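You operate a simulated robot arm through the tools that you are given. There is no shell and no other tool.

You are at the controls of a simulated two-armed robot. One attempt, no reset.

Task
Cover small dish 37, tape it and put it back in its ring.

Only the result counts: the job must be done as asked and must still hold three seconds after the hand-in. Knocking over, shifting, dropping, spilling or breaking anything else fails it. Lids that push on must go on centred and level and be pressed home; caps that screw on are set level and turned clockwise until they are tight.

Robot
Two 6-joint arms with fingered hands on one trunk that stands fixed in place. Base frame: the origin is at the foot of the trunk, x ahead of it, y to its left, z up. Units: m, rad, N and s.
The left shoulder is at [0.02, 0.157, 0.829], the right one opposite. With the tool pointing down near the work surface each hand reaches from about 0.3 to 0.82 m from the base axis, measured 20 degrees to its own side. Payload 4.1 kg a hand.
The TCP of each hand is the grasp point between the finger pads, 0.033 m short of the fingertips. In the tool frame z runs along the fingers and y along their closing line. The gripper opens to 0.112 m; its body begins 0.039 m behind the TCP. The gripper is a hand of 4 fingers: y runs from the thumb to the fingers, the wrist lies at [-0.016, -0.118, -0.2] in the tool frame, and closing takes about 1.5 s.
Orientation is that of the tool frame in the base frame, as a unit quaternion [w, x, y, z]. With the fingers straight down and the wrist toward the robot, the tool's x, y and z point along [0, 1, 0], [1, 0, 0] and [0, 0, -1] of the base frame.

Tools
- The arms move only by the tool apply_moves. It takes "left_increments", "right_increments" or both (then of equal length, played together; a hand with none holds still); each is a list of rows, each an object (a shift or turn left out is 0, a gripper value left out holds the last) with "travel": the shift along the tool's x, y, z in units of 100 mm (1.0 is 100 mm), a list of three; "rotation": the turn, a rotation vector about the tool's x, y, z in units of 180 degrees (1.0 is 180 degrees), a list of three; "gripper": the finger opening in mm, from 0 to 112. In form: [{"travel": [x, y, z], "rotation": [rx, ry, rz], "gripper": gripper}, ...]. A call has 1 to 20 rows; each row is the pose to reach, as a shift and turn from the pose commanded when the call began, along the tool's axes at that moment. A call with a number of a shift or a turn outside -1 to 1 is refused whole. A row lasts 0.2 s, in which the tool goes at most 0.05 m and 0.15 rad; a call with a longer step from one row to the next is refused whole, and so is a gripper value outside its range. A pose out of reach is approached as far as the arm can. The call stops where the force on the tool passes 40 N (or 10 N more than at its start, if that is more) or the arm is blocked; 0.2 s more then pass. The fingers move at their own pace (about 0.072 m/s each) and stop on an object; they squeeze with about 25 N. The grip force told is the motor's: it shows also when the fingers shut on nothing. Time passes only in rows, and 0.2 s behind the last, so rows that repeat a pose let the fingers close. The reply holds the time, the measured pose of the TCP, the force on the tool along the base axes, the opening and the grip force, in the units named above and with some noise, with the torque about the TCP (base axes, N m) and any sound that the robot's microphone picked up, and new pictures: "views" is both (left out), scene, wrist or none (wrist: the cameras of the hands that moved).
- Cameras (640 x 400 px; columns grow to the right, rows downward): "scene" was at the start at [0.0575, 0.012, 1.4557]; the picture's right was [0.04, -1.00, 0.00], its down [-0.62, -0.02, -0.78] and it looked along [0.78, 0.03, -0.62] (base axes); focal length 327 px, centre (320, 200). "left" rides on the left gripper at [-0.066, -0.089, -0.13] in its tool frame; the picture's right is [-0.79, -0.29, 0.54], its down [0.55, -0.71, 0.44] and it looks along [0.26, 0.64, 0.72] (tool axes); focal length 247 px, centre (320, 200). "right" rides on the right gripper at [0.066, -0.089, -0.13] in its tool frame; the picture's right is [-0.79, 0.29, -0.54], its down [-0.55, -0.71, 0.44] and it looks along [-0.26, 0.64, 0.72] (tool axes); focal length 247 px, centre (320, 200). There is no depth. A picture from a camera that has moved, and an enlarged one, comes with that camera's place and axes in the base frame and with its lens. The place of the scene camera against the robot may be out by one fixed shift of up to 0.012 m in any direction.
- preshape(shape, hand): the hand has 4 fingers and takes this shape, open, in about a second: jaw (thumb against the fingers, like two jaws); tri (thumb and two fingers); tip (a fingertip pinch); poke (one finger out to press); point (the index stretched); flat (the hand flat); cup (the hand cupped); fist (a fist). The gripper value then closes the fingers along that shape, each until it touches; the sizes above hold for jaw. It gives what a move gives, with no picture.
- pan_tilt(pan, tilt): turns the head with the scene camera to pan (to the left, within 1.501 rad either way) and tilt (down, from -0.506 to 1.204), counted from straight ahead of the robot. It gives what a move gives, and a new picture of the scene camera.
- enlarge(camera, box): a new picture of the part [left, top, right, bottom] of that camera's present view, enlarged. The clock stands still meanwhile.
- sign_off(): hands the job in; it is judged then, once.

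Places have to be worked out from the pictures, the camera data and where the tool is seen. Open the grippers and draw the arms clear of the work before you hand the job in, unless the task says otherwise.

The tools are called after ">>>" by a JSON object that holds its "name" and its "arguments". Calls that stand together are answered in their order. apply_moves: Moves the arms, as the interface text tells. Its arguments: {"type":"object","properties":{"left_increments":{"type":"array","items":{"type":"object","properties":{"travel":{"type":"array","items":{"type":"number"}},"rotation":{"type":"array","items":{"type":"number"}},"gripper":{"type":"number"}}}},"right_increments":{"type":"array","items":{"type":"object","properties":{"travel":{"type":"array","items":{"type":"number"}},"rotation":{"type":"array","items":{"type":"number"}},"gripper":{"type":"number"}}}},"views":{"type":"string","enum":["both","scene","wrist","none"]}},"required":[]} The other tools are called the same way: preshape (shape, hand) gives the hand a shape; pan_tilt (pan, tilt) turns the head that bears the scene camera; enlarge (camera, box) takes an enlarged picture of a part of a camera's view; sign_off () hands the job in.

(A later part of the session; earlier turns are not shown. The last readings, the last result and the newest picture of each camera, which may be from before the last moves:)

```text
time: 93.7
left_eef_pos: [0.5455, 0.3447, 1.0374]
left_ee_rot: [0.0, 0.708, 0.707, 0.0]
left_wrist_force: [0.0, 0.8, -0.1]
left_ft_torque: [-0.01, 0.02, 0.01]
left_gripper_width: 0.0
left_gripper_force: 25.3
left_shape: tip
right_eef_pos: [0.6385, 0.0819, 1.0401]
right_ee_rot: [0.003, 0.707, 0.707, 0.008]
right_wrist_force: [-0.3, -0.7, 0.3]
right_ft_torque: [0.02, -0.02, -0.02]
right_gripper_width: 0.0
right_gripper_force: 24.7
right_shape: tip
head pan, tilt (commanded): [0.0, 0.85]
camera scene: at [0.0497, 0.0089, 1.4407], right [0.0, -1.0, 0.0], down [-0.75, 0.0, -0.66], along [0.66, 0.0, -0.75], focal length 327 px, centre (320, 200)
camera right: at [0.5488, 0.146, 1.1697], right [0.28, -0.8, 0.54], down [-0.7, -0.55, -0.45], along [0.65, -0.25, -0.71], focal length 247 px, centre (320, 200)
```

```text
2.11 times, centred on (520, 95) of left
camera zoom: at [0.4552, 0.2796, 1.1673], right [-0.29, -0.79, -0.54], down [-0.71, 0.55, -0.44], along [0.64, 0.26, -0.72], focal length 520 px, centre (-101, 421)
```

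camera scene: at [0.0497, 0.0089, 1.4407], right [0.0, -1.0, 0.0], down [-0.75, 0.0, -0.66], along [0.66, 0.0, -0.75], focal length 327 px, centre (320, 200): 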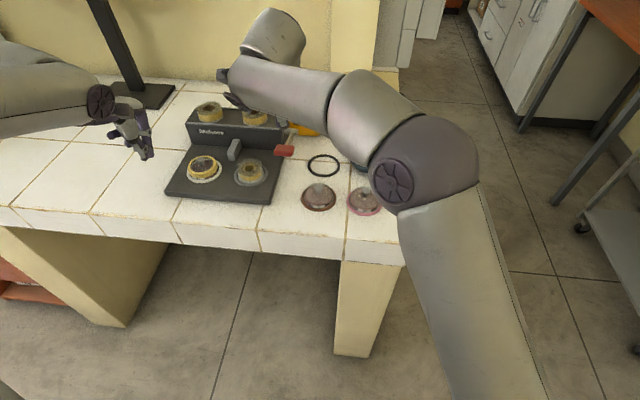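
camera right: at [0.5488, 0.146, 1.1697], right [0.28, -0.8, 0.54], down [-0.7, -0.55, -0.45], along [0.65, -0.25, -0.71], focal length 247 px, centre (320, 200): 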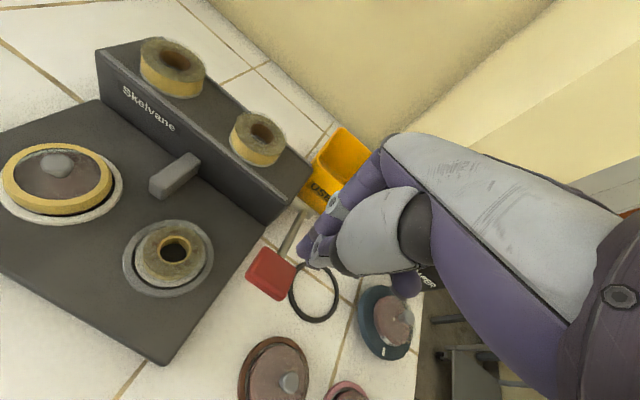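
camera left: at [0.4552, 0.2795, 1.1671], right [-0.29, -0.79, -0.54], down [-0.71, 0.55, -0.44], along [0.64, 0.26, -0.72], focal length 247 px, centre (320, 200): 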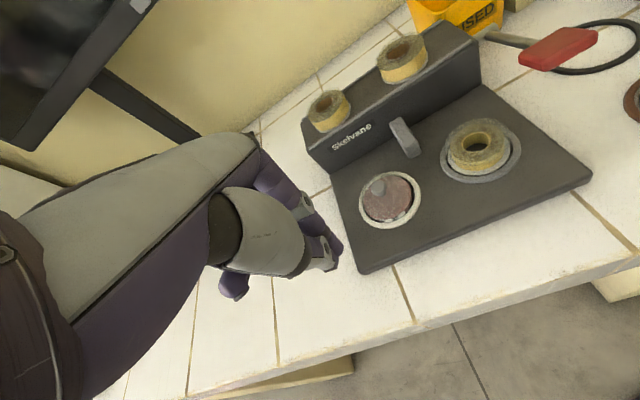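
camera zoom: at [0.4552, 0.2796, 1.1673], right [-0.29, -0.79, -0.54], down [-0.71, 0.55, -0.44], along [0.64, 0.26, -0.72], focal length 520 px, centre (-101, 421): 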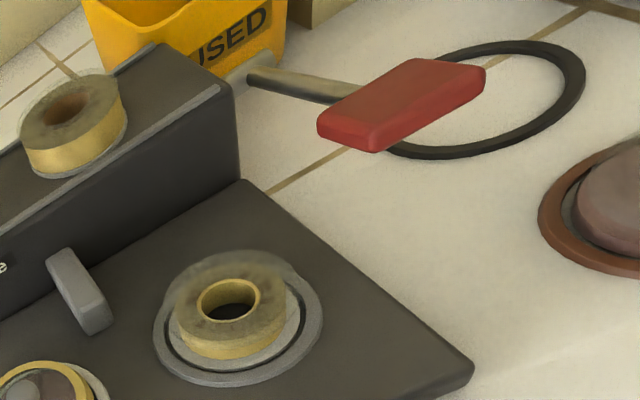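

The lever sprang back by itself. I'll retract the right hand to its parking place.

>>> {"name": "apply_moves", "arguments": {"right_increments": [{"travel": [-0.33, -0.1, 0]}, {"travel": [-0.66, -0.2, 0]}, {"travel": [-1.0, -0.33, 0]}], "views": "none"}}

>>> {"name": "apply_moves", "arguments": {"right_increments": [{"travel": [-0.33, -0.1, 0]}, {"travel": [-0.66, -0.2, 0]}, {"travel": [-1.0, -0.33, -0.1]}], "views": "none"}}

>>> {"name": "apply_moves", "arguments": {"right_increments": [{"travel": [-0.33, -0.1, 0]}, {"travel": [-0.66, -0.2, 0]}, {"travel": [-0.8, -0.3, 0]}], "views": "none"}}

>>> {"name": "preshape", "arguments": {"shape": "jaw", "hand": "left"}}

>>> {"name": "enlarge", "arguments": {"camera": "scene", "box": [290, 110, 400, 220]}}

>>> {"name": "enlarge", "arguments": {"camera": "left", "box": [330, 150, 450, 250]}}

```text
time: 94.5
left_eef_pos: [0.544, 0.3457, 1.0368]
left_ee_rot: [0.001, 0.707, 0.707, -0.002]
left_wrist_force: [0.4, 0.1, -0.1]
left_ft_torque: [-0.03, -0.03, 0.01]
left_gripper_width: 0.0
left_gripper_force: 25.0
left_shape: tip
right_eef_pos: [0.6065, -0.0174, 1.0401]
right_ee_rot: [0.004, 0.707, 0.707, 0.009]
right_wrist_force: [0.1, 1.6, -0.3]
right_ft_torque: [-0.03, -0.01, -0.05]
right_gripper_width: 0.0002
right_gripper_force: 25.0
right_shape: tip
head pan, tilt (commanded): [0.0, 0.85]
```

```text
time: 95.2
left_eef_pos: [0.544, 0.3441, 1.0368]
left_ee_rot: [0.001, 0.707, 0.707, -0.001]
left_wrist_force: [0.6, 0.7, -1.0]
left_ft_torque: [-0.05, 0.04, 0.01]
left_gripper_width: 0.0
left_gripper_force: 25.4
left_shape: tip
right_eef_pos: [0.5736, -0.1171, 1.0478]
right_ee_rot: [0.004, 0.707, 0.707, 0.009]
right_wrist_force: [-0.1, 0.0, -0.4]
right_ft_torque: [-0.04, 0.01, 0.01]
right_gripper_width: 0.0
right_gripper_force: 24.6
right_shape: tip
head pan, tilt (commanded): [0.0, 0.85]
```

```text
time: 96.0
left_eef_pos: [0.5439, 0.3436, 1.0381]
left_ee_rot: [0.001, 0.708, 0.707, -0.001]
left_wrist_force: [-0.2, 0.2, -1.1]
left_ft_torque: [0.0, 0.02, -0.01]
left_gripper_width: 0.0
left_gripper_force: 25.3
left_shape: tip
right_eef_pos: [0.5442, -0.1974, 1.0478]
right_ee_rot: [0.003, 0.707, 0.707, 0.008]
right_wrist_force: [0.1, 0.9, -0.5]
right_ft_torque: [-0.03, 0.01, -0.01]
right_gripper_width: 0.0
right_gripper_force: 24.8
right_shape: tip
head pan, tilt (commanded): [0.0, 0.85]
```

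```text
time: 97.0
left_eef_pos: [0.5444, 0.3442, 1.0375]
left_ee_rot: [0.001, 0.707, 0.707, 0.0]
left_wrist_force: [-0.8, 0.0, -1.0]
left_ft_torque: [0.0, 0.01, 0.01]
left_gripper_width: 0.112
left_gripper_force: 0.1
left_shape: jaw
right_eef_pos: [0.5447, -0.1969, 1.047]
right_ee_rot: [0.004, 0.707, 0.708, 0.009]
right_wrist_force: [0.3, 0.3, -0.4]
right_ft_torque: [-0.02, 0.0, -0.03]
right_gripper_width: 0.0
right_gripper_force: 25.5
right_shape: tip
head pan, tilt (commanded): [0.0, 0.85]
```

```text
3.64 times, centred on (345, 165) of scene
camera zoom: at [0.0496, 0.0089, 1.4407], right [0.0, -1.0, 0.0], down [-0.75, 0.0, -0.66], along [0.66, 0.0, -0.75], focal length 1189 px, centre (229, 327)
```

zoom: 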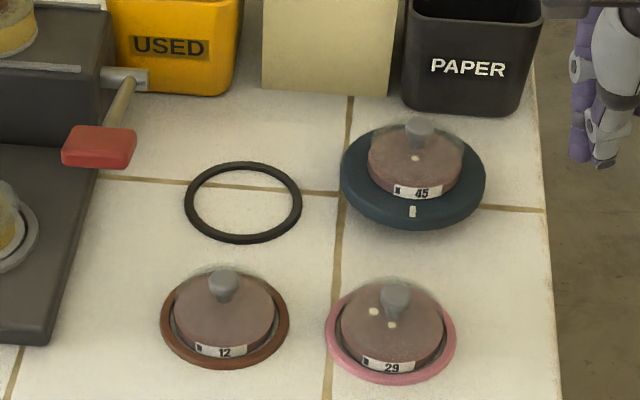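

```text
4.00 times, centred on (390, 200) of left
camera zoom: at [0.4552, 0.2796, 1.1673], right [-0.29, -0.79, -0.54], down [-0.71, 0.55, -0.44], along [0.64, 0.26, -0.72], focal length 988 px, centre (40, 200)
```

zoom: 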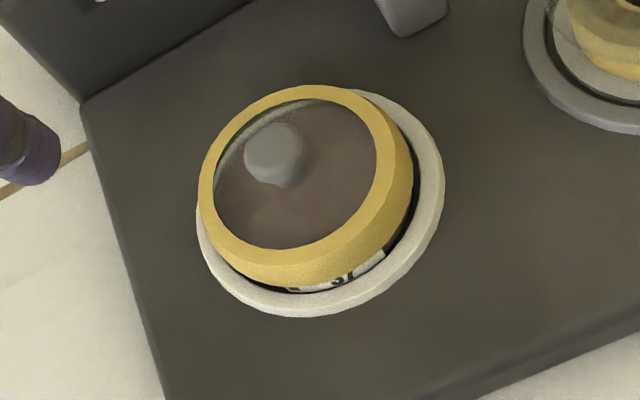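

Everything else is undisturbed. I'll return the left hand with the jaw open to above the taped dish, to the same pose where I released it.

>>> {"name": "apply_moves", "arguments": {"left_increments": [{"travel": [-0.17, 0.33, 0.0], "gripper": 92}, {"travel": [-0.34, 0.66, 0.0], "gripper": 92}, {"travel": [-0.517, 0.986, 0.1], "gripper": 92}, {"travel": [-0.517, 0.986, 0.3], "gripper": 92}, {"travel": [-0.517, 0.986, 0.3], "gripper": 92}], "views": "wrist"}}

>>> {"name": "enlarge", "arguments": {"camera": "left", "box": [270, 170, 450, 350]}}

```text
time: 98.2
left_eef_pos: [0.6428, 0.2928, 1.0063]
left_ee_rot: [0.0, 0.708, 0.707, 0.0]
left_wrist_force: [0.8, 0.5, -0.7]
left_ft_torque: [-0.02, -0.03, -0.03]
left_gripper_width: 0.0924
left_gripper_force: 0.1
left_shape: jaw
right_eef_pos: [0.5441, -0.1974, 1.0468]
right_ee_rot: [0.004, 0.708, 0.707, 0.009]
right_wrist_force: [-0.1, 0.3, 0.5]
right_ft_torque: [-0.04, 0.0, -0.03]
right_gripper_width: 0.0
right_gripper_force: 25.6
right_shape: tip
head pan, tilt (commanded): [0.0, 0.85]
camera left: at [0.554, 0.2279, 1.1371], right [-0.29, -0.79, -0.54], down [-0.71, 0.55, -0.44], along [0.64, 0.26, -0.72], focal length 247 px, centre (320, 200)
```

left: 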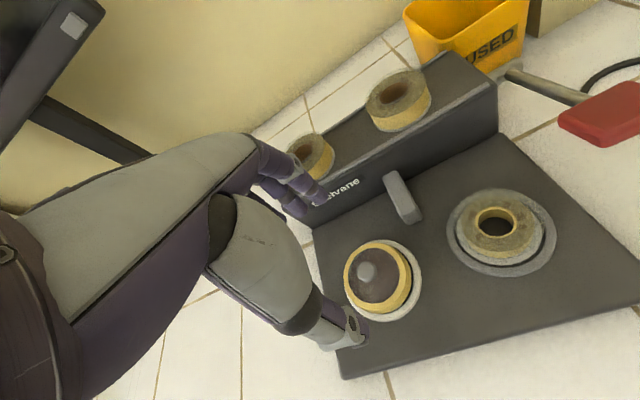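

```text
2.22 times, centred on (360, 260) of left
camera zoom: at [0.554, 0.2279, 1.1371], right [-0.29, -0.79, -0.54], down [-0.71, 0.55, -0.44], along [0.64, 0.26, -0.72], focal length 549 px, centre (231, 67)
```

zoom: 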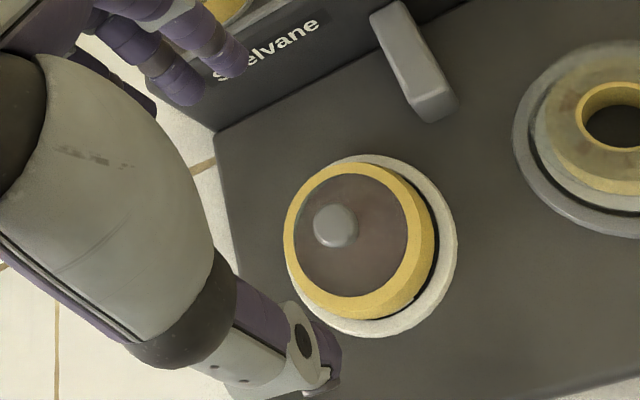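

The dish is in the same place relative to the hand as in the first grasp. I'll descend around it, slowing near the bottom.

>>> {"name": "apply_moves", "arguments": {"left_increments": [{"travel": [0, 0, 0.3]}, {"travel": [0, 0, 0.6]}, {"travel": [0, 0, 0.8]}, {"travel": [0, 0, 0.9]}, {"travel": [0, 0, 0.94]}, {"travel": [0, 0, 0.97]}, {"travel": [0, 0, 0.97]}], "views": "none"}}

>>> {"name": "enlarge", "arguments": {"camera": "left", "box": [270, 170, 430, 350]}}

>>> {"name": "enlarge", "arguments": {"camera": "scene", "box": [180, 130, 230, 195]}}

```text
time: 99.8
left_eef_pos: [0.6435, 0.2921, 0.9109]
left_ee_rot: [0.001, 0.708, 0.707, -0.001]
left_wrist_force: [-0.3, -0.1, 0.5]
left_ft_torque: [-0.02, -0.01, 0.01]
left_gripper_width: 0.0921
left_gripper_force: 0.0
left_shape: jaw
right_eef_pos: [0.5434, -0.198, 1.0469]
right_ee_rot: [0.004, 0.707, 0.707, 0.009]
right_wrist_force: [-0.4, -0.8, 0.2]
right_ft_torque: [0.0, -0.04, -0.02]
right_gripper_width: 0.0002
right_gripper_force: 25.1
right_shape: tip
head pan, tilt (commanded): [0.0, 0.85]
```

```text
2.22 times, centred on (350, 260) of left
camera zoom: at [0.5536, 0.2278, 1.0402], right [-0.29, -0.79, -0.54], down [-0.71, 0.55, -0.44], along [0.64, 0.26, -0.72], focal length 549 px, centre (253, 67)
```

zoom: 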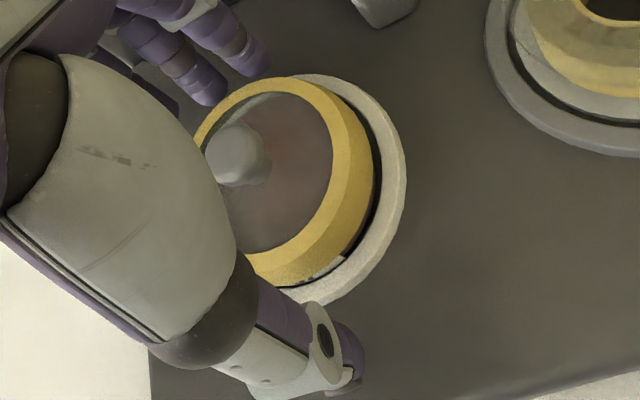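

```text
6.15 times, centred on (205, 162) of scene
camera zoom: at [0.0496, 0.0089, 1.4407], right [0.0, -1.0, 0.0], down [-0.75, 0.0, -0.66], along [0.66, 0.0, -0.75], focal length 2012 px, centre (1028, 431)
```

zoom: 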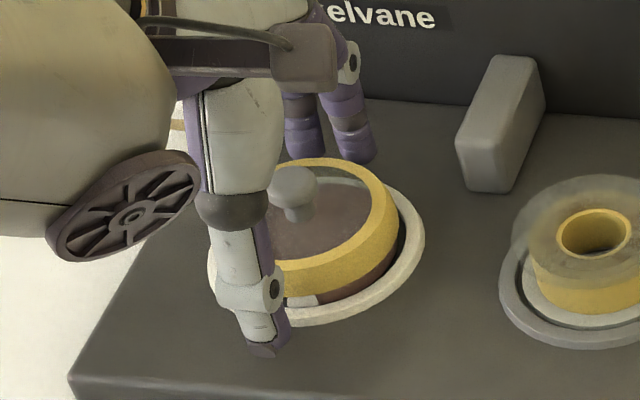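

The jaw straddles the taped dish. I'll lower 2 mm more and close on it gradually.

>>> {"name": "apply_moves", "arguments": {"left_increments": [{"travel": [0, 0, 0.02]}, {"travel": [0, 0, 0.02], "gripper": 80}, {"travel": [0, 0, 0.02], "gripper": 72}, {"travel": [0, 0, 0.02], "gripper": 66}, {"travel": [0, 0, 0.02], "gripper": 60}, {"travel": [0, 0, 0.02], "gripper": 55}, {"travel": [0, 0, 0.02], "gripper": 55}], "views": "none"}}

>>> {"name": "enlarge", "arguments": {"camera": "left", "box": [270, 170, 430, 350]}}

>>> {"name": "enlarge", "arguments": {"camera": "scene", "box": [180, 130, 230, 195]}}

```text
time: 101.3
left_eef_pos: [0.6422, 0.2918, 0.9086]
left_ee_rot: [0.0, 0.707, 0.707, 0.001]
left_wrist_force: [-0.4, 0.3, -0.1]
left_ft_torque: [0.0, -0.02, -0.02]
left_gripper_width: 0.0606
left_gripper_force: 25.1
left_shape: jaw
right_eef_pos: [0.543, -0.1971, 1.0468]
right_ee_rot: [0.004, 0.708, 0.706, 0.008]
right_wrist_force: [-0.4, 0.7, 0.4]
right_ft_torque: [0.04, 0.0, 0.03]
right_gripper_width: 0.0
right_gripper_force: 25.3
right_shape: tip
head pan, tilt (commanded): [0.0, 0.85]
```

```text
2.22 times, centred on (350, 260) of left
camera zoom: at [0.5536, 0.2279, 1.0382], right [-0.29, -0.79, -0.54], down [-0.71, 0.55, -0.44], along [0.64, 0.26, -0.72], focal length 549 px, centre (253, 67)
```

zoom: 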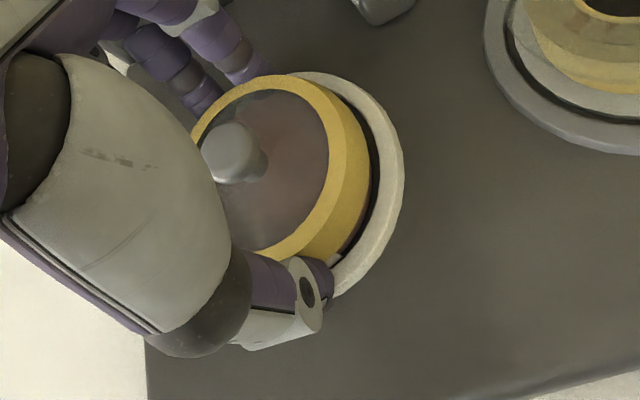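

```text
6.15 times, centred on (205, 162) of scene
camera zoom: at [0.0496, 0.0089, 1.4407], right [0.0, -1.0, 0.0], down [-0.75, 0.0, -0.66], along [0.66, 0.0, -0.75], focal length 2012 px, centre (1028, 431)
```

zoom: 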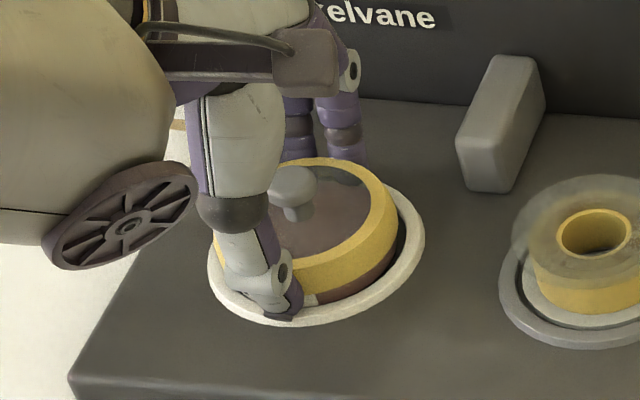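

The same secure grip as before (60.6 mm, 25 N). I'll lift it straight up, well clear of the machine.

>>> {"name": "apply_moves", "arguments": {"left_increments": [{"travel": [0, 0, -0.05]}, {"travel": [0, 0, -0.15]}, {"travel": [0, 0, -0.35]}, {"travel": [0, 0, -0.6]}, {"travel": [0, 0, -0.85]}, {"travel": [0, 0, -1.0]}], "views": "both"}}

>>> {"name": "enlarge", "arguments": {"camera": "scene", "box": [160, 80, 250, 200]}}

```text
time: 102.8
left_eef_pos: [0.6425, 0.2919, 1.0092]
left_ee_rot: [0.001, 0.707, 0.707, 0.0]
left_wrist_force: [-0.1, 0.4, -1.0]
left_ft_torque: [0.0, 0.02, -0.03]
left_gripper_width: 0.0608
left_gripper_force: 24.9
left_shape: jaw
right_eef_pos: [0.5451, -0.1968, 1.0462]
right_ee_rot: [0.003, 0.707, 0.707, 0.009]
right_wrist_force: [0.6, -0.2, 0.5]
right_ft_torque: [-0.01, 0.04, 0.0]
right_gripper_width: 0.0
right_gripper_force: 24.5
right_shape: tip
head pan, tilt (commanded): [0.0, 0.85]
camera scene: at [0.0497, 0.009, 1.4407], right [0.0, -1.0, 0.0], down [-0.75, 0.0, -0.66], along [0.66, 0.0, -0.75], focal length 327 px, centre (320, 200)
camera left: at [0.5534, 0.2274, 1.139], right [-0.29, -0.79, -0.54], down [-0.71, 0.55, -0.44], along [0.64, 0.26, -0.72], focal length 247 px, centre (320, 200)
```

scene: 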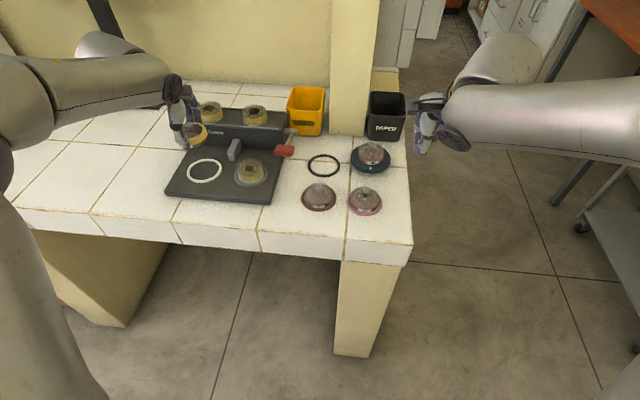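
left: 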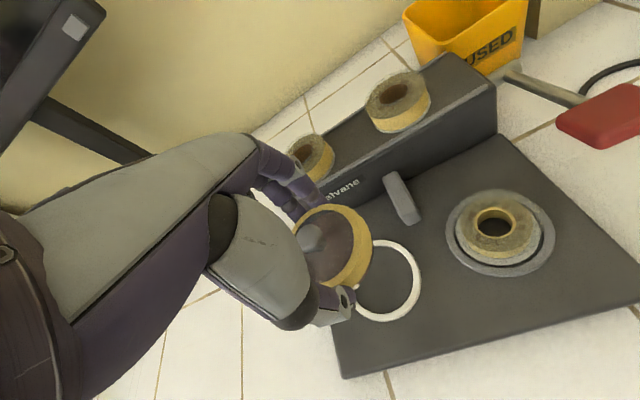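

```text
3.33 times, centred on (205, 140) of scene
camera zoom: at [0.0497, 0.009, 1.4407], right [0.0, -1.0, 0.0], down [-0.75, 0.0, -0.66], along [0.66, 0.0, -0.75], focal length 1090 px, centre (703, 400)
```

zoom: 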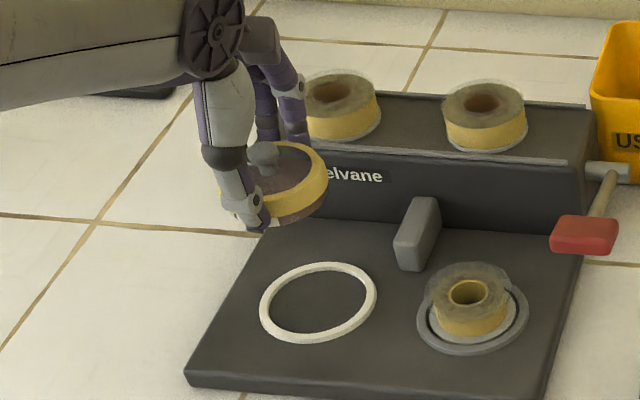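

The taped dish comes up as one piece. I'll raise it a bit more and carry it back over the lever to above the black ring.

>>> {"name": "apply_moves", "arguments": {"left_increments": [{"travel": [0, 0, -0.2]}, {"travel": [0, 0, -0.4]}, {"travel": [-0.35, 0.05, -0.4]}, {"travel": [-0.7, 0.1, -0.4]}, {"travel": [-1.0, 0.14, -0.4]}], "views": "none"}}

>>> {"name": "apply_moves", "arguments": {"left_increments": [{"travel": [-0.35, 0.05, 0]}, {"travel": [-0.7, 0.1, 0]}, {"travel": [-1.0, 0.14, 0]}], "views": "none"}}

>>> {"name": "apply_moves", "arguments": {"left_increments": [{"travel": [-0.35, 0.05, 0]}, {"travel": [-0.7, 0.1, 0]}, {"travel": [-1.0, 0.15, 0]}, {"travel": [-1.0, 0.15, 0.2]}, {"travel": [-1.0, 0.15, 0.45]}, {"travel": [-1.0, 0.15, 0.45]}], "views": "both"}}

>>> {"name": "enlarge", "arguments": {"camera": "left", "box": [270, 180, 440, 340]}}

>>> {"name": "enlarge", "arguments": {"camera": "right", "box": [120, 20, 240, 170]}}

```text
time: 104.0
left_eef_pos: [0.6574, 0.1932, 1.0481]
left_ee_rot: [0.0, 0.707, 0.707, 0.0]
left_wrist_force: [-1.3, 0.4, -1.8]
left_ft_torque: [-0.03, -0.01, 0.01]
left_gripper_width: 0.0605
left_gripper_force: 25.0
left_shape: jaw
right_eef_pos: [0.5445, -0.1969, 1.0463]
right_ee_rot: [0.004, 0.707, 0.707, 0.009]
right_wrist_force: [0.6, 0.1, -0.7]
right_ft_torque: [-0.02, -0.01, -0.02]
right_gripper_width: 0.0
right_gripper_force: 24.8
right_shape: tip
head pan, tilt (commanded): [0.0, 0.85]
```

```text
time: 104.8
left_eef_pos: [0.6709, 0.0929, 1.0486]
left_ee_rot: [0.0, 0.707, 0.707, 0.0]
left_wrist_force: [0.1, -0.2, -1.3]
left_ft_torque: [-0.03, 0.04, -0.03]
left_gripper_width: 0.0607
left_gripper_force: 25.2
left_shape: jaw
right_eef_pos: [0.5444, -0.1957, 1.0466]
right_ee_rot: [0.003, 0.708, 0.706, 0.009]
right_wrist_force: [0.0, 0.4, -0.2]
right_ft_torque: [-0.01, -0.05, -0.03]
right_gripper_width: 0.0002
right_gripper_force: 24.8
right_shape: tip
head pan, tilt (commanded): [0.0, 0.85]
```

```text
time: 106.2
left_eef_pos: [0.685, -0.0078, 1.0029]
left_ee_rot: [0.001, 0.707, 0.707, 0.0]
left_wrist_force: [-0.2, 0.9, -1.0]
left_ft_torque: [0.0, 0.0, -0.02]
left_gripper_width: 0.0605
left_gripper_force: 25.4
left_shape: jaw
right_eef_pos: [0.5442, -0.1965, 1.0469]
right_ee_rot: [0.004, 0.708, 0.707, 0.009]
right_wrist_force: [0.8, 0.8, -0.3]
right_ft_torque: [-0.03, 0.01, 0.0]
right_gripper_width: 0.0003
right_gripper_force: 24.9
right_shape: tip
head pan, tilt (commanded): [0.0, 0.85]
camera scene: at [0.0496, 0.0089, 1.4407], right [0.0, -1.0, 0.0], down [-0.75, 0.0, -0.66], along [0.66, 0.0, -0.75], focal length 327 px, centre (320, 200)
camera left: at [0.596, -0.0725, 1.1334], right [-0.29, -0.79, -0.54], down [-0.71, 0.55, -0.44], along [0.64, 0.26, -0.72], focal length 247 px, centre (320, 200)
```

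scene: 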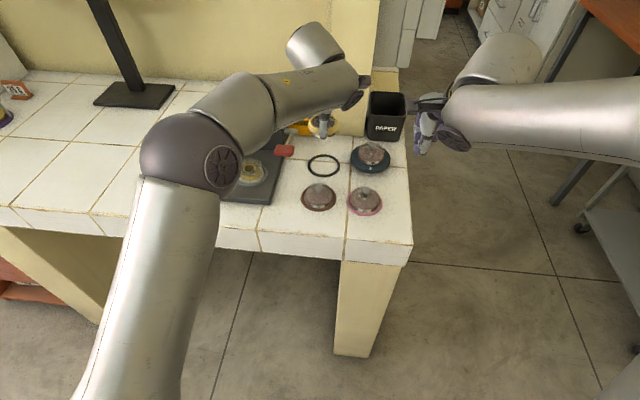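
left: 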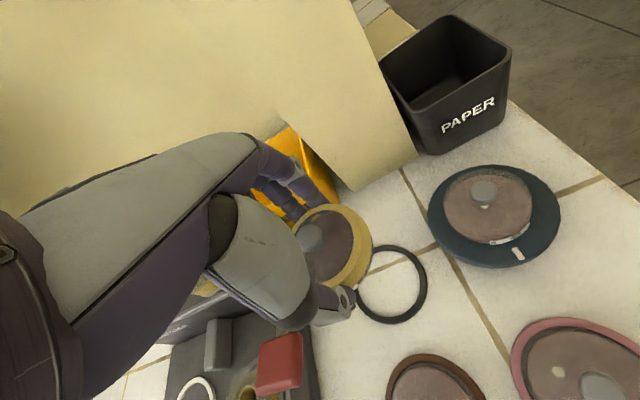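

```text
2.50 times, centred on (355, 260) of left
camera zoom: at [0.596, -0.0725, 1.1334], right [-0.29, -0.79, -0.54], down [-0.71, 0.55, -0.44], along [0.64, 0.26, -0.72], focal length 617 px, centre (232, 50)
```

zoom: 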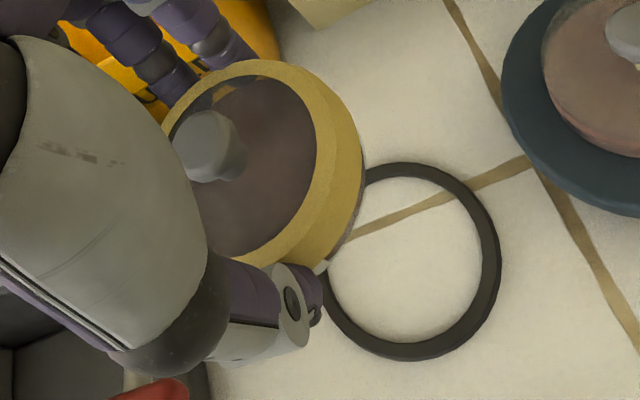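

```text
2.67 times, centred on (180, 95) of right
camera zoom: at [0.4534, -0.133, 1.1758], right [0.28, -0.8, 0.54], down [-0.7, -0.55, -0.45], along [0.66, -0.25, -0.71], focal length 659 px, centre (693, 480)
```

zoom: 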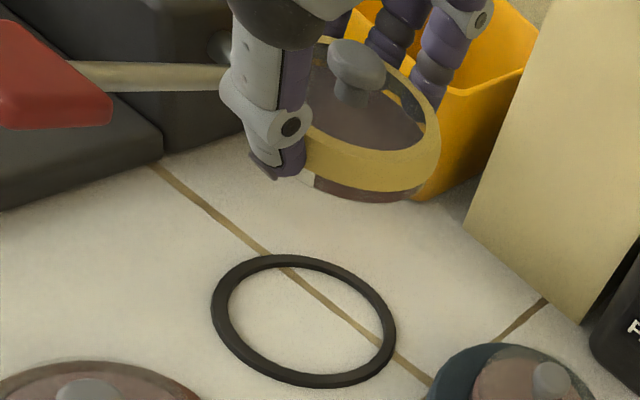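

The ring appears where it did right after the first lift, about 1.3 mm off in y. I'll correct that and lower to 15 mm above the table to check the fit from all cameras.

>>> {"name": "apply_moves", "arguments": {"left_increments": [{"travel": [-0.015, -0.005, 0.3]}, {"travel": [-0.015, -0.005, 0.6]}, {"travel": [-0.015, -0.005, 0.85]}, {"travel": [-0.015, -0.005, 0.97]}, {"travel": [-0.015, -0.005, 0.97]}], "views": "none"}}

>>> {"name": "enlarge", "arguments": {"camera": "left", "box": [270, 170, 430, 350]}}

>>> {"name": "enlarge", "arguments": {"camera": "scene", "box": [300, 140, 350, 185]}}

>>> {"name": "enlarge", "arguments": {"camera": "right", "box": [120, 70, 230, 175]}}

```text
time: 107.3
left_eef_pos: [0.6847, -0.0102, 0.9066]
left_ee_rot: [0.001, 0.708, 0.707, 0.0]
left_wrist_force: [-1.2, 0.4, -1.2]
left_ft_torque: [0.0, -0.03, 0.0]
left_gripper_width: 0.06
left_gripper_force: 24.9
left_shape: jaw
right_eef_pos: [0.5447, -0.1973, 1.0469]
right_ee_rot: [0.003, 0.707, 0.707, 0.008]
right_wrist_force: [0.3, 0.3, 0.3]
right_ft_torque: [0.03, 0.02, -0.01]
right_gripper_width: 0.0
right_gripper_force: 24.8
right_shape: tip
head pan, tilt (commanded): [0.0, 0.85]
```

```text
2.22 times, centred on (350, 260) of left
camera zoom: at [0.5958, -0.0743, 1.0366], right [-0.29, -0.79, -0.54], down [-0.71, 0.55, -0.44], along [0.64, 0.26, -0.72], focal length 549 px, centre (253, 67)
```

zoom: 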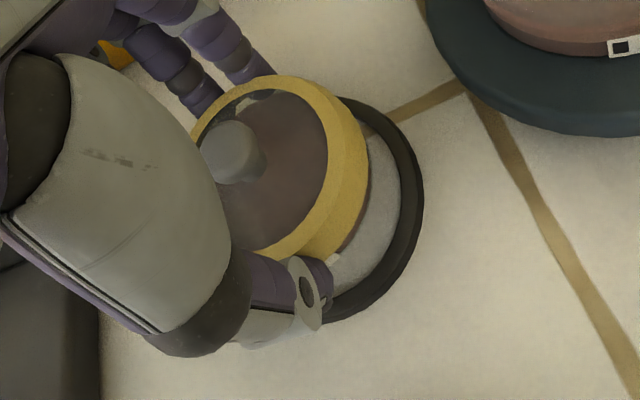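

```text
8.89 times, centred on (325, 162) of scene
camera zoom: at [0.0496, 0.0089, 1.4407], right [0.0, -1.0, 0.0], down [-0.75, 0.0, -0.66], along [0.66, 0.0, -0.75], focal length 2907 px, centre (276, 533)
```

zoom: 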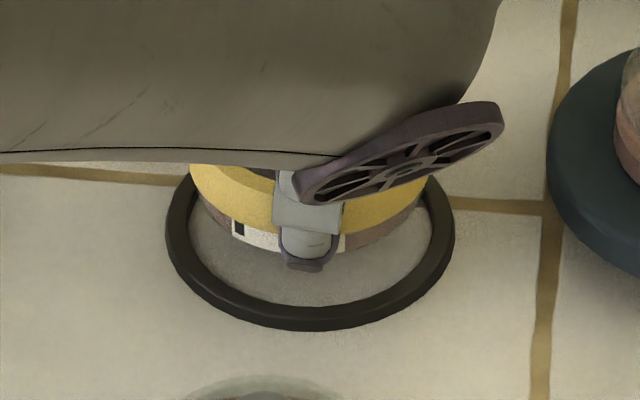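

```text
3.81 times, centred on (175, 122) of right
camera zoom: at [0.4534, -0.133, 1.1758], right [0.28, -0.8, 0.54], down [-0.7, -0.55, -0.45], along [0.66, -0.25, -0.71], focal length 941 px, centre (872, 495)
```

zoom: 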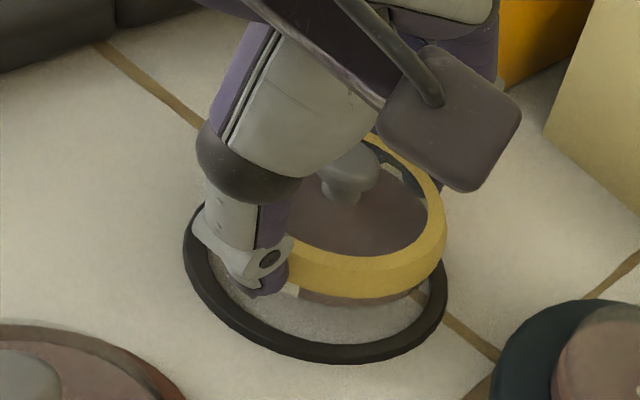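

In y the dish is within 1 mm of the ring's centre; in x it seems about 3 mm too far forward, near the limit of the ring's play. I'll shift back 2.5 mm and lower to just above the ring.

>>> {"name": "apply_moves", "arguments": {"left_increments": [{"travel": [0.003, -0.025, 0.03]}, {"travel": [0.003, -0.025, 0.06]}, {"travel": [0.003, -0.025, 0.08]}, {"travel": [0.003, -0.025, 0.08]}], "views": "none"}}

>>> {"name": "enlarge", "arguments": {"camera": "left", "box": [270, 170, 430, 350]}}

>>> {"name": "enlarge", "arguments": {"camera": "scene", "box": [300, 140, 350, 185]}}

>>> {"name": "enlarge", "arguments": {"camera": "right", "box": [120, 70, 230, 175]}}

```text
time: 108.3
left_eef_pos: [0.6835, -0.0094, 0.8979]
left_ee_rot: [0.0, 0.707, 0.707, 0.0]
left_wrist_force: [0.7, -0.5, -2.3]
left_ft_torque: [-0.05, -0.01, -0.01]
left_gripper_width: 0.0604
left_gripper_force: 24.8
left_shape: jaw
right_eef_pos: [0.5447, -0.1966, 1.0476]
right_ee_rot: [0.004, 0.707, 0.707, 0.008]
right_wrist_force: [0.8, 1.1, -0.3]
right_ft_torque: [0.03, 0.01, 0.01]
right_gripper_width: 0.0002
right_gripper_force: 24.7
right_shape: tip
head pan, tilt (commanded): [0.0, 0.85]
```

```text
2.22 times, centred on (350, 260) of left
camera zoom: at [0.5935, -0.0736, 1.0286], right [-0.29, -0.79, -0.54], down [-0.71, 0.55, -0.44], along [0.64, 0.26, -0.72], focal length 549 px, centre (253, 67)
```

zoom: 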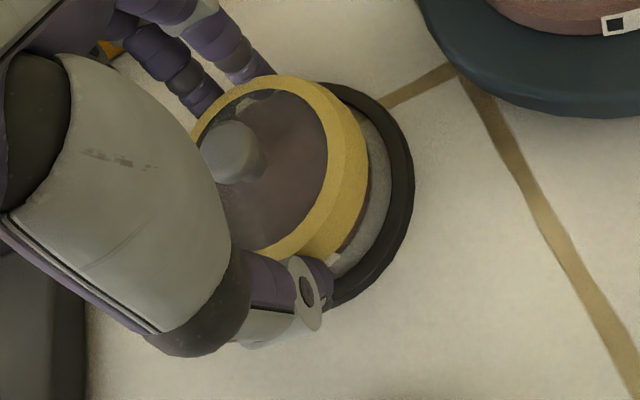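

```text
8.89 times, centred on (325, 162) of scene
camera zoom: at [0.0496, 0.0089, 1.4407], right [0.0, -1.0, 0.0], down [-0.75, 0.0, -0.66], along [0.66, 0.0, -0.75], focal length 2907 px, centre (276, 533)
```

zoom: 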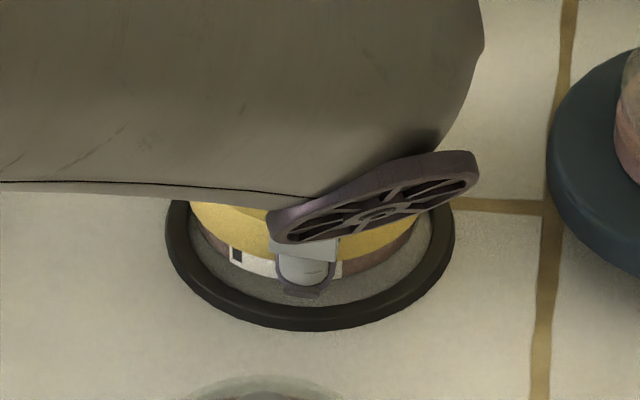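

```text
3.81 times, centred on (175, 122) of right
camera zoom: at [0.4534, -0.133, 1.1758], right [0.28, -0.8, 0.54], down [-0.7, -0.55, -0.45], along [0.66, -0.25, -0.71], focal length 941 px, centre (872, 495)
```

zoom: 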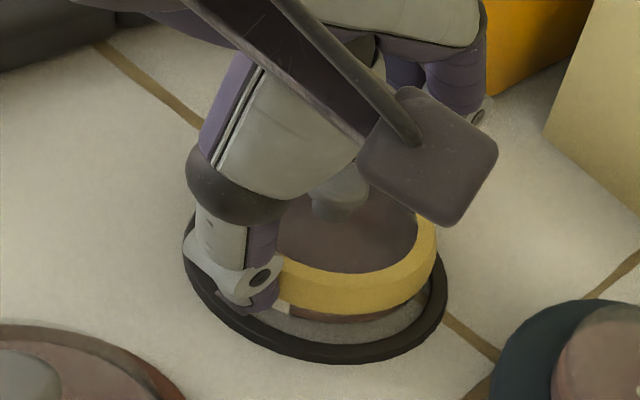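

Both views place the dish inside the ring's play, y centred and x within about 2 mm. I'll shift another 1 mm back and lower slowly to touchdown.

>>> {"name": "apply_moves", "arguments": {"left_increments": [{"travel": [0, -0.01, 0.02]}, {"travel": [0, -0.01, 0.035]}, {"travel": [0, -0.01, 0.05]}, {"travel": [0, -0.01, 0.065]}, {"travel": [0, -0.01, 0.065]}], "views": "none"}}

>>> {"name": "enlarge", "arguments": {"camera": "left", "box": [270, 170, 430, 350]}}

>>> {"name": "enlarge", "arguments": {"camera": "scene", "box": [300, 140, 350, 185]}}

>>> {"name": "enlarge", "arguments": {"camera": "right", "box": [120, 70, 230, 175]}}

```text
time: 109.5
left_eef_pos: [0.6821, -0.0085, 0.8927]
left_ee_rot: [0.001, 0.707, 0.707, -0.002]
left_wrist_force: [0.8, -0.8, -3.3]
left_ft_torque: [-0.02, -0.04, 0.02]
left_gripper_width: 0.0602
left_gripper_force: 25.3
left_shape: jaw
right_eef_pos: [0.5445, -0.1963, 1.0472]
right_ee_rot: [0.004, 0.707, 0.708, 0.008]
right_wrist_force: [0.1, -0.1, 0.2]
right_ft_torque: [0.03, -0.01, 0.0]
right_gripper_width: 0.0
right_gripper_force: 25.2
right_shape: tip
head pan, tilt (commanded): [0.0, 0.85]
```

```text
2.22 times, centred on (350, 260) of left
camera zoom: at [0.5926, -0.0737, 1.0221], right [-0.29, -0.79, -0.54], down [-0.71, 0.55, -0.44], along [0.64, 0.26, -0.72], focal length 549 px, centre (253, 67)
```

zoom: 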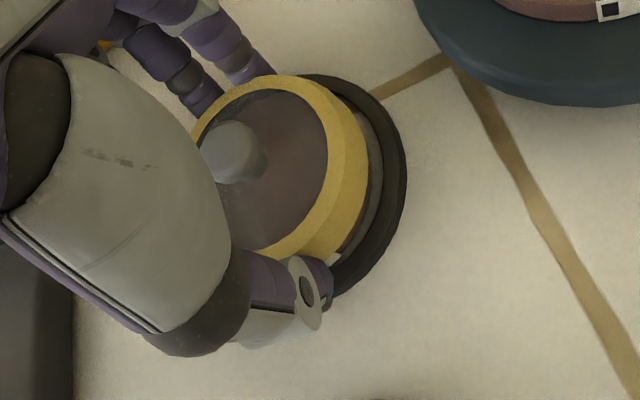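

```text
8.89 times, centred on (325, 162) of scene
camera zoom: at [0.0497, 0.0089, 1.4407], right [0.0, -1.0, 0.0], down [-0.75, 0.0, -0.66], along [0.66, 0.0, -0.75], focal length 2907 px, centre (276, 533)
```

zoom: 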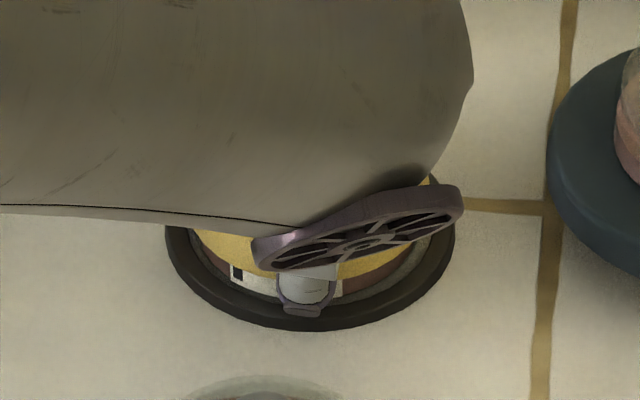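

```text
3.81 times, centred on (175, 122) of right
camera zoom: at [0.4535, -0.133, 1.1758], right [0.28, -0.8, 0.54], down [-0.7, -0.55, -0.45], along [0.65, -0.25, -0.71], focal length 941 px, centre (872, 495)
```

zoom: 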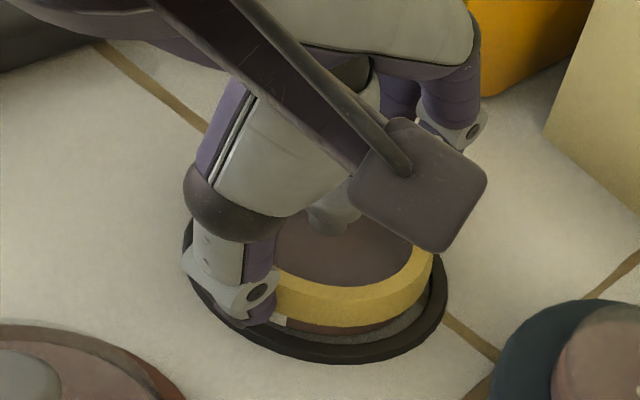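

The dish is going into the ring with no resistance. I'll lower the last couple of millimetres until it touches the table.

>>> {"name": "apply_moves", "arguments": {"left_increments": [{"travel": [0, 0, 0.01]}, {"travel": [0, 0, 0.02]}, {"travel": [0, 0, 0.03]}, {"travel": [0, 0, 0.035]}, {"travel": [0, 0, 0.035]}], "views": "none"}}

>>> {"name": "enlarge", "arguments": {"camera": "left", "box": [270, 170, 430, 350]}}

>>> {"name": "enlarge", "arguments": {"camera": "scene", "box": [300, 140, 350, 185]}}

```text
time: 110.8
left_eef_pos: [0.6815, -0.0095, 0.8896]
left_ee_rot: [0.002, 0.707, 0.707, 0.0]
left_wrist_force: [-0.2, 0.3, -0.8]
left_ft_torque: [-0.02, -0.06, -0.01]
left_gripper_width: 0.0602
left_gripper_force: 25.2
left_shape: jaw
right_eef_pos: [0.5446, -0.197, 1.0469]
right_ee_rot: [0.004, 0.707, 0.707, 0.009]
right_wrist_force: [-0.3, 0.5, -0.1]
right_ft_torque: [0.01, -0.01, 0.0]
right_gripper_width: 0.0001
right_gripper_force: 25.0
right_shape: tip
head pan, tilt (commanded): [0.0, 0.85]
```

```text
2.22 times, centred on (350, 260) of left
camera zoom: at [0.5927, -0.0737, 1.0189], right [-0.29, -0.79, -0.54], down [-0.71, 0.55, -0.44], along [0.64, 0.26, -0.72], focal length 549 px, centre (253, 67)
```

zoom: 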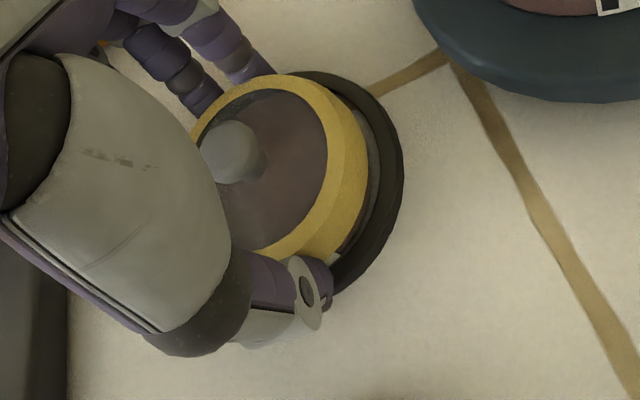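

```text
8.89 times, centred on (325, 162) of scene
camera zoom: at [0.0496, 0.0089, 1.4407], right [0.0, -1.0, 0.0], down [-0.75, 0.0, -0.66], along [0.66, 0.0, -0.75], focal length 2907 px, centre (276, 533)
```

zoom: 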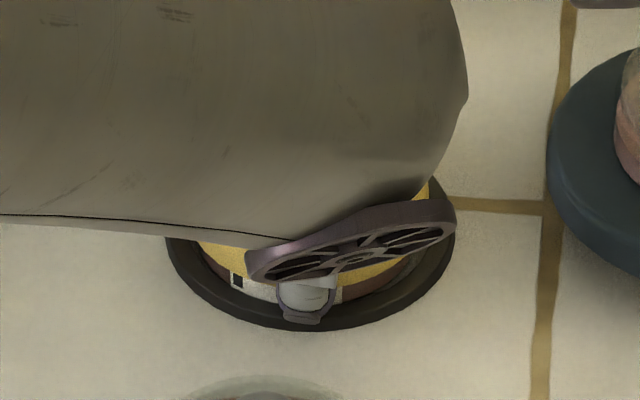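

There's still no contact force, so I'll ease down a little further.

>>> {"name": "apply_moves", "arguments": {"left_increments": [{"travel": [0, 0, 0.007]}, {"travel": [0, 0, 0.014]}, {"travel": [0, 0, 0.02]}, {"travel": [0, 0, 0.02]}], "views": "none"}}

```text
time: 111.8
left_eef_pos: [0.6828, -0.0095, 0.8876]
left_ee_rot: [0.001, 0.707, 0.707, 0.0]
left_wrist_force: [0.7, -0.5, 4.8]
left_ft_torque: [-0.02, -0.1, -0.02]
left_gripper_width: 0.0606
left_gripper_force: 25.1
left_shape: jaw
right_eef_pos: [0.5437, -0.198, 1.0478]
right_ee_rot: [0.004, 0.706, 0.708, 0.009]
right_wrist_force: [-0.7, 0.0, 0.8]
right_ft_torque: [-0.05, 0.0, -0.03]
right_gripper_width: 0.0
right_gripper_force: 25.2
right_shape: tip
head pan, tilt (commanded): [0.0, 0.85]
```

Touchdown with 4.8 N. I'll open the fingers slowly to release the dish in its ring.

>>> {"name": "apply_moves", "arguments": {"left_increments": [{"travel": [0, 0, -0.005]}, {"travel": [0, 0, -0.008], "gripper": 66}, {"travel": [0, 0, -0.01], "gripper": 72}, {"travel": [0, 0, -0.01], "gripper": 80}, {"travel": [0, 0, -0.01], "gripper": 88}, {"travel": [0, 0, -0.01], "gripper": 88}], "views": "none"}}

>>> {"name": "enlarge", "arguments": {"camera": "left", "box": [270, 170, 430, 350]}}

>>> {"name": "enlarge", "arguments": {"camera": "right", "box": [120, 70, 230, 175]}}

```text
time: 113.2
left_eef_pos: [0.6814, -0.0093, 0.8868]
left_ee_rot: [0.0, 0.707, 0.707, 0.0]
left_wrist_force: [-0.8, 0.3, -0.1]
left_ft_torque: [0.0, -0.02, -0.02]
left_gripper_width: 0.0875
left_gripper_force: 0.0
left_shape: jaw
right_eef_pos: [0.5431, -0.1973, 1.0462]
right_ee_rot: [0.004, 0.707, 0.707, 0.009]
right_wrist_force: [0.0, -0.1, -0.1]
right_ft_torque: [0.01, 0.03, 0.0]
right_gripper_width: 0.0001
right_gripper_force: 24.6
right_shape: tip
head pan, tilt (commanded): [0.0, 0.85]
```

```text
2.22 times, centred on (350, 260) of left
camera zoom: at [0.5926, -0.0734, 1.0178], right [-0.29, -0.79, -0.54], down [-0.71, 0.55, -0.44], along [0.64, 0.26, -0.72], focal length 549 px, centre (253, 67)
```

zoom: 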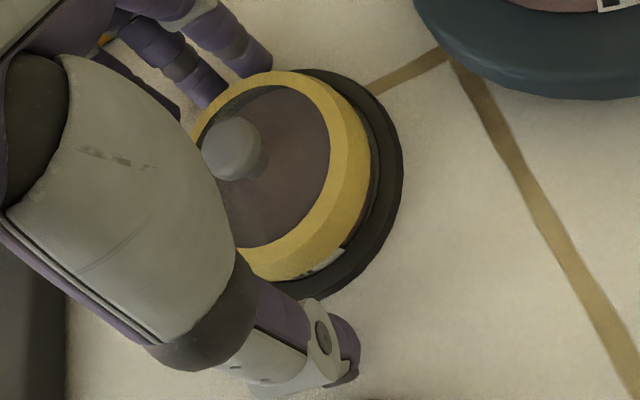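

```text
3.81 times, centred on (175, 122) of right
camera zoom: at [0.4534, -0.133, 1.1758], right [0.28, -0.8, 0.54], down [-0.7, -0.55, -0.45], along [0.66, -0.25, -0.71], focal length 941 px, centre (872, 495)
```

zoom: 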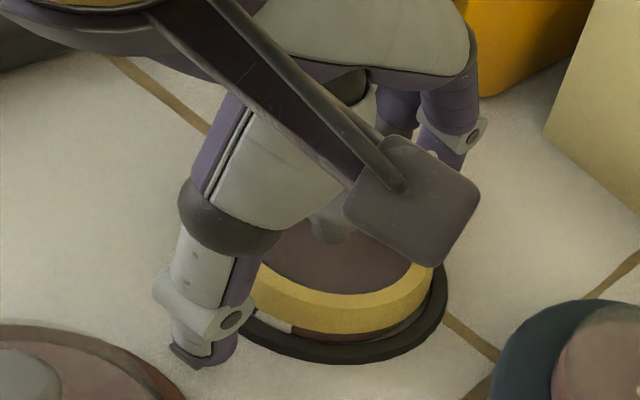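

The dish is free in its ring. I'll raise the left hand straight up, keeping clear of the knob and lever, then back away.

>>> {"name": "apply_moves", "arguments": {"left_increments": [{"travel": [0, 0, -0.15]}, {"travel": [0, 0, -0.4]}, {"travel": [0, 0, -0.7]}, {"travel": [0, 0, -1.0]}], "views": "none"}}

>>> {"name": "apply_moves", "arguments": {"left_increments": [{"travel": [0.0, 0, -0.3]}, {"travel": [0.2, -0.3, -0.5]}, {"travel": [0.5, -0.6, -0.6]}, {"travel": [0.8, -0.9, -0.7]}, {"travel": [1.0, -1.0, -0.8]}], "views": "both"}}

>>> {"name": "enlarge", "arguments": {"camera": "scene", "box": [300, 140, 350, 180]}}

>>> {"name": "enlarge", "arguments": {"camera": "right", "box": [120, 80, 230, 170]}}

```text
time: 114.2
left_eef_pos: [0.6828, -0.0084, 0.9877]
left_ee_rot: [0.0, 0.707, 0.707, 0.0]
left_wrist_force: [0.2, -1.1, 0.0]
left_ft_torque: [0.0, -0.01, 0.0]
left_gripper_width: 0.0877
left_gripper_force: 0.0
left_shape: jaw
right_eef_pos: [0.5448, -0.197, 1.0464]
right_ee_rot: [0.004, 0.707, 0.707, 0.009]
right_wrist_force: [0.5, -0.3, 0.0]
right_ft_torque: [-0.01, 0.0, 0.02]
right_gripper_width: 0.0
right_gripper_force: 24.8
right_shape: tip
head pan, tilt (commanded): [0.0, 0.85]
```

```text
time: 115.3
left_eef_pos: [0.5807, 0.0906, 1.0666]
left_ee_rot: [0.001, 0.708, 0.706, 0.0]
left_wrist_force: [0.2, 0.1, 0.3]
left_ft_torque: [0.03, 0.04, -0.02]
left_gripper_width: 0.0875
left_gripper_force: 0.0
left_shape: jaw
right_eef_pos: [0.5428, -0.197, 1.047]
right_ee_rot: [0.004, 0.708, 0.707, 0.008]
right_wrist_force: [0.1, -1.0, -0.3]
right_ft_torque: [0.01, 0.0, 0.0]
right_gripper_width: 0.0
right_gripper_force: 24.7
right_shape: tip
head pan, tilt (commanded): [0.0, 0.85]
camera scene: at [0.0499, 0.0086, 1.4407], right [0.0, -1.0, 0.0], down [-0.75, 0.0, -0.66], along [0.66, 0.0, -0.75], focal length 327 px, centre (320, 200)
camera left: at [0.4918, 0.0262, 1.1969], right [-0.29, -0.79, -0.54], down [-0.71, 0.55, -0.44], along [0.64, 0.26, -0.72], focal length 247 px, centre (320, 200)
```

scene: 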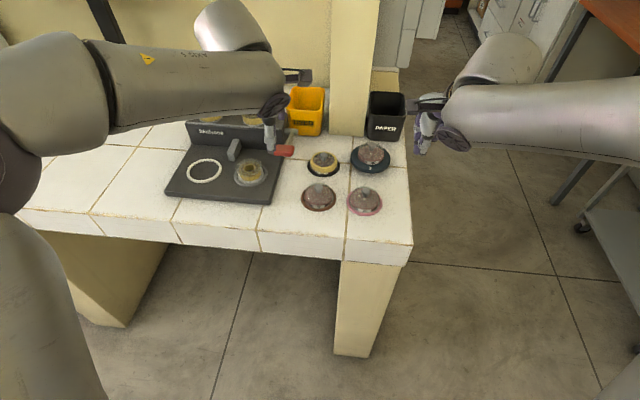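
left: 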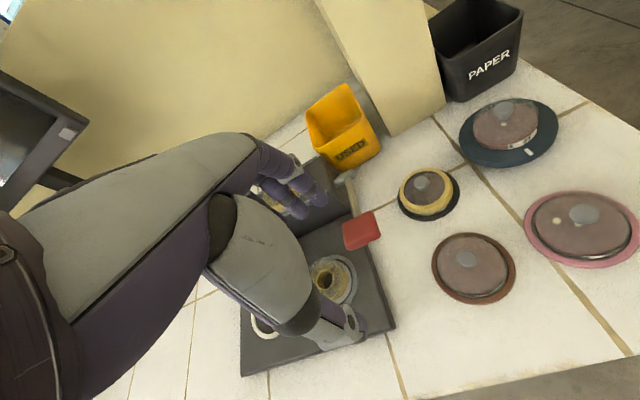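

```text
10.00 times, centred on (325, 160) of scene
camera zoom: at [0.0499, 0.0086, 1.4407], right [0.0, -1.0, 0.0], down [-0.75, 0.0, -0.66], along [0.66, 0.0, -0.75], focal length 3270 px, centre (270, 600)
```

zoom: 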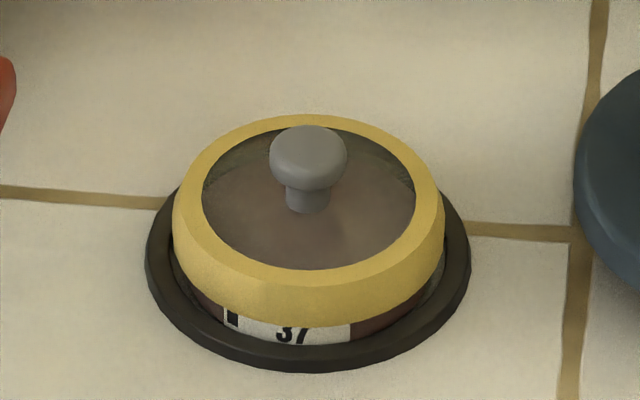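

```text
4.44 times, centred on (175, 125) of right
camera zoom: at [0.4536, -0.1333, 1.1757], right [0.28, -0.8, 0.54], down [-0.7, -0.55, -0.45], along [0.65, -0.25, -0.71], focal length 1098 px, centre (964, 533)
```

zoom: 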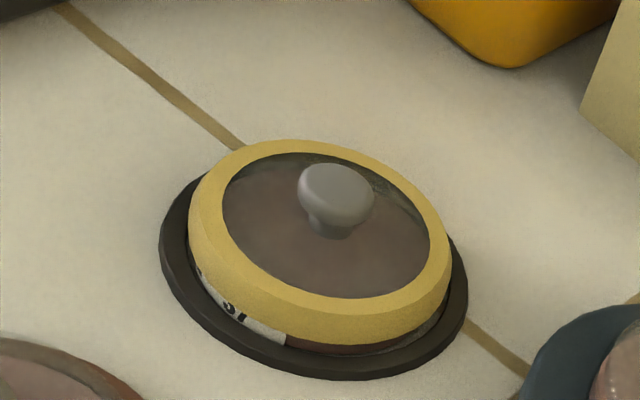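

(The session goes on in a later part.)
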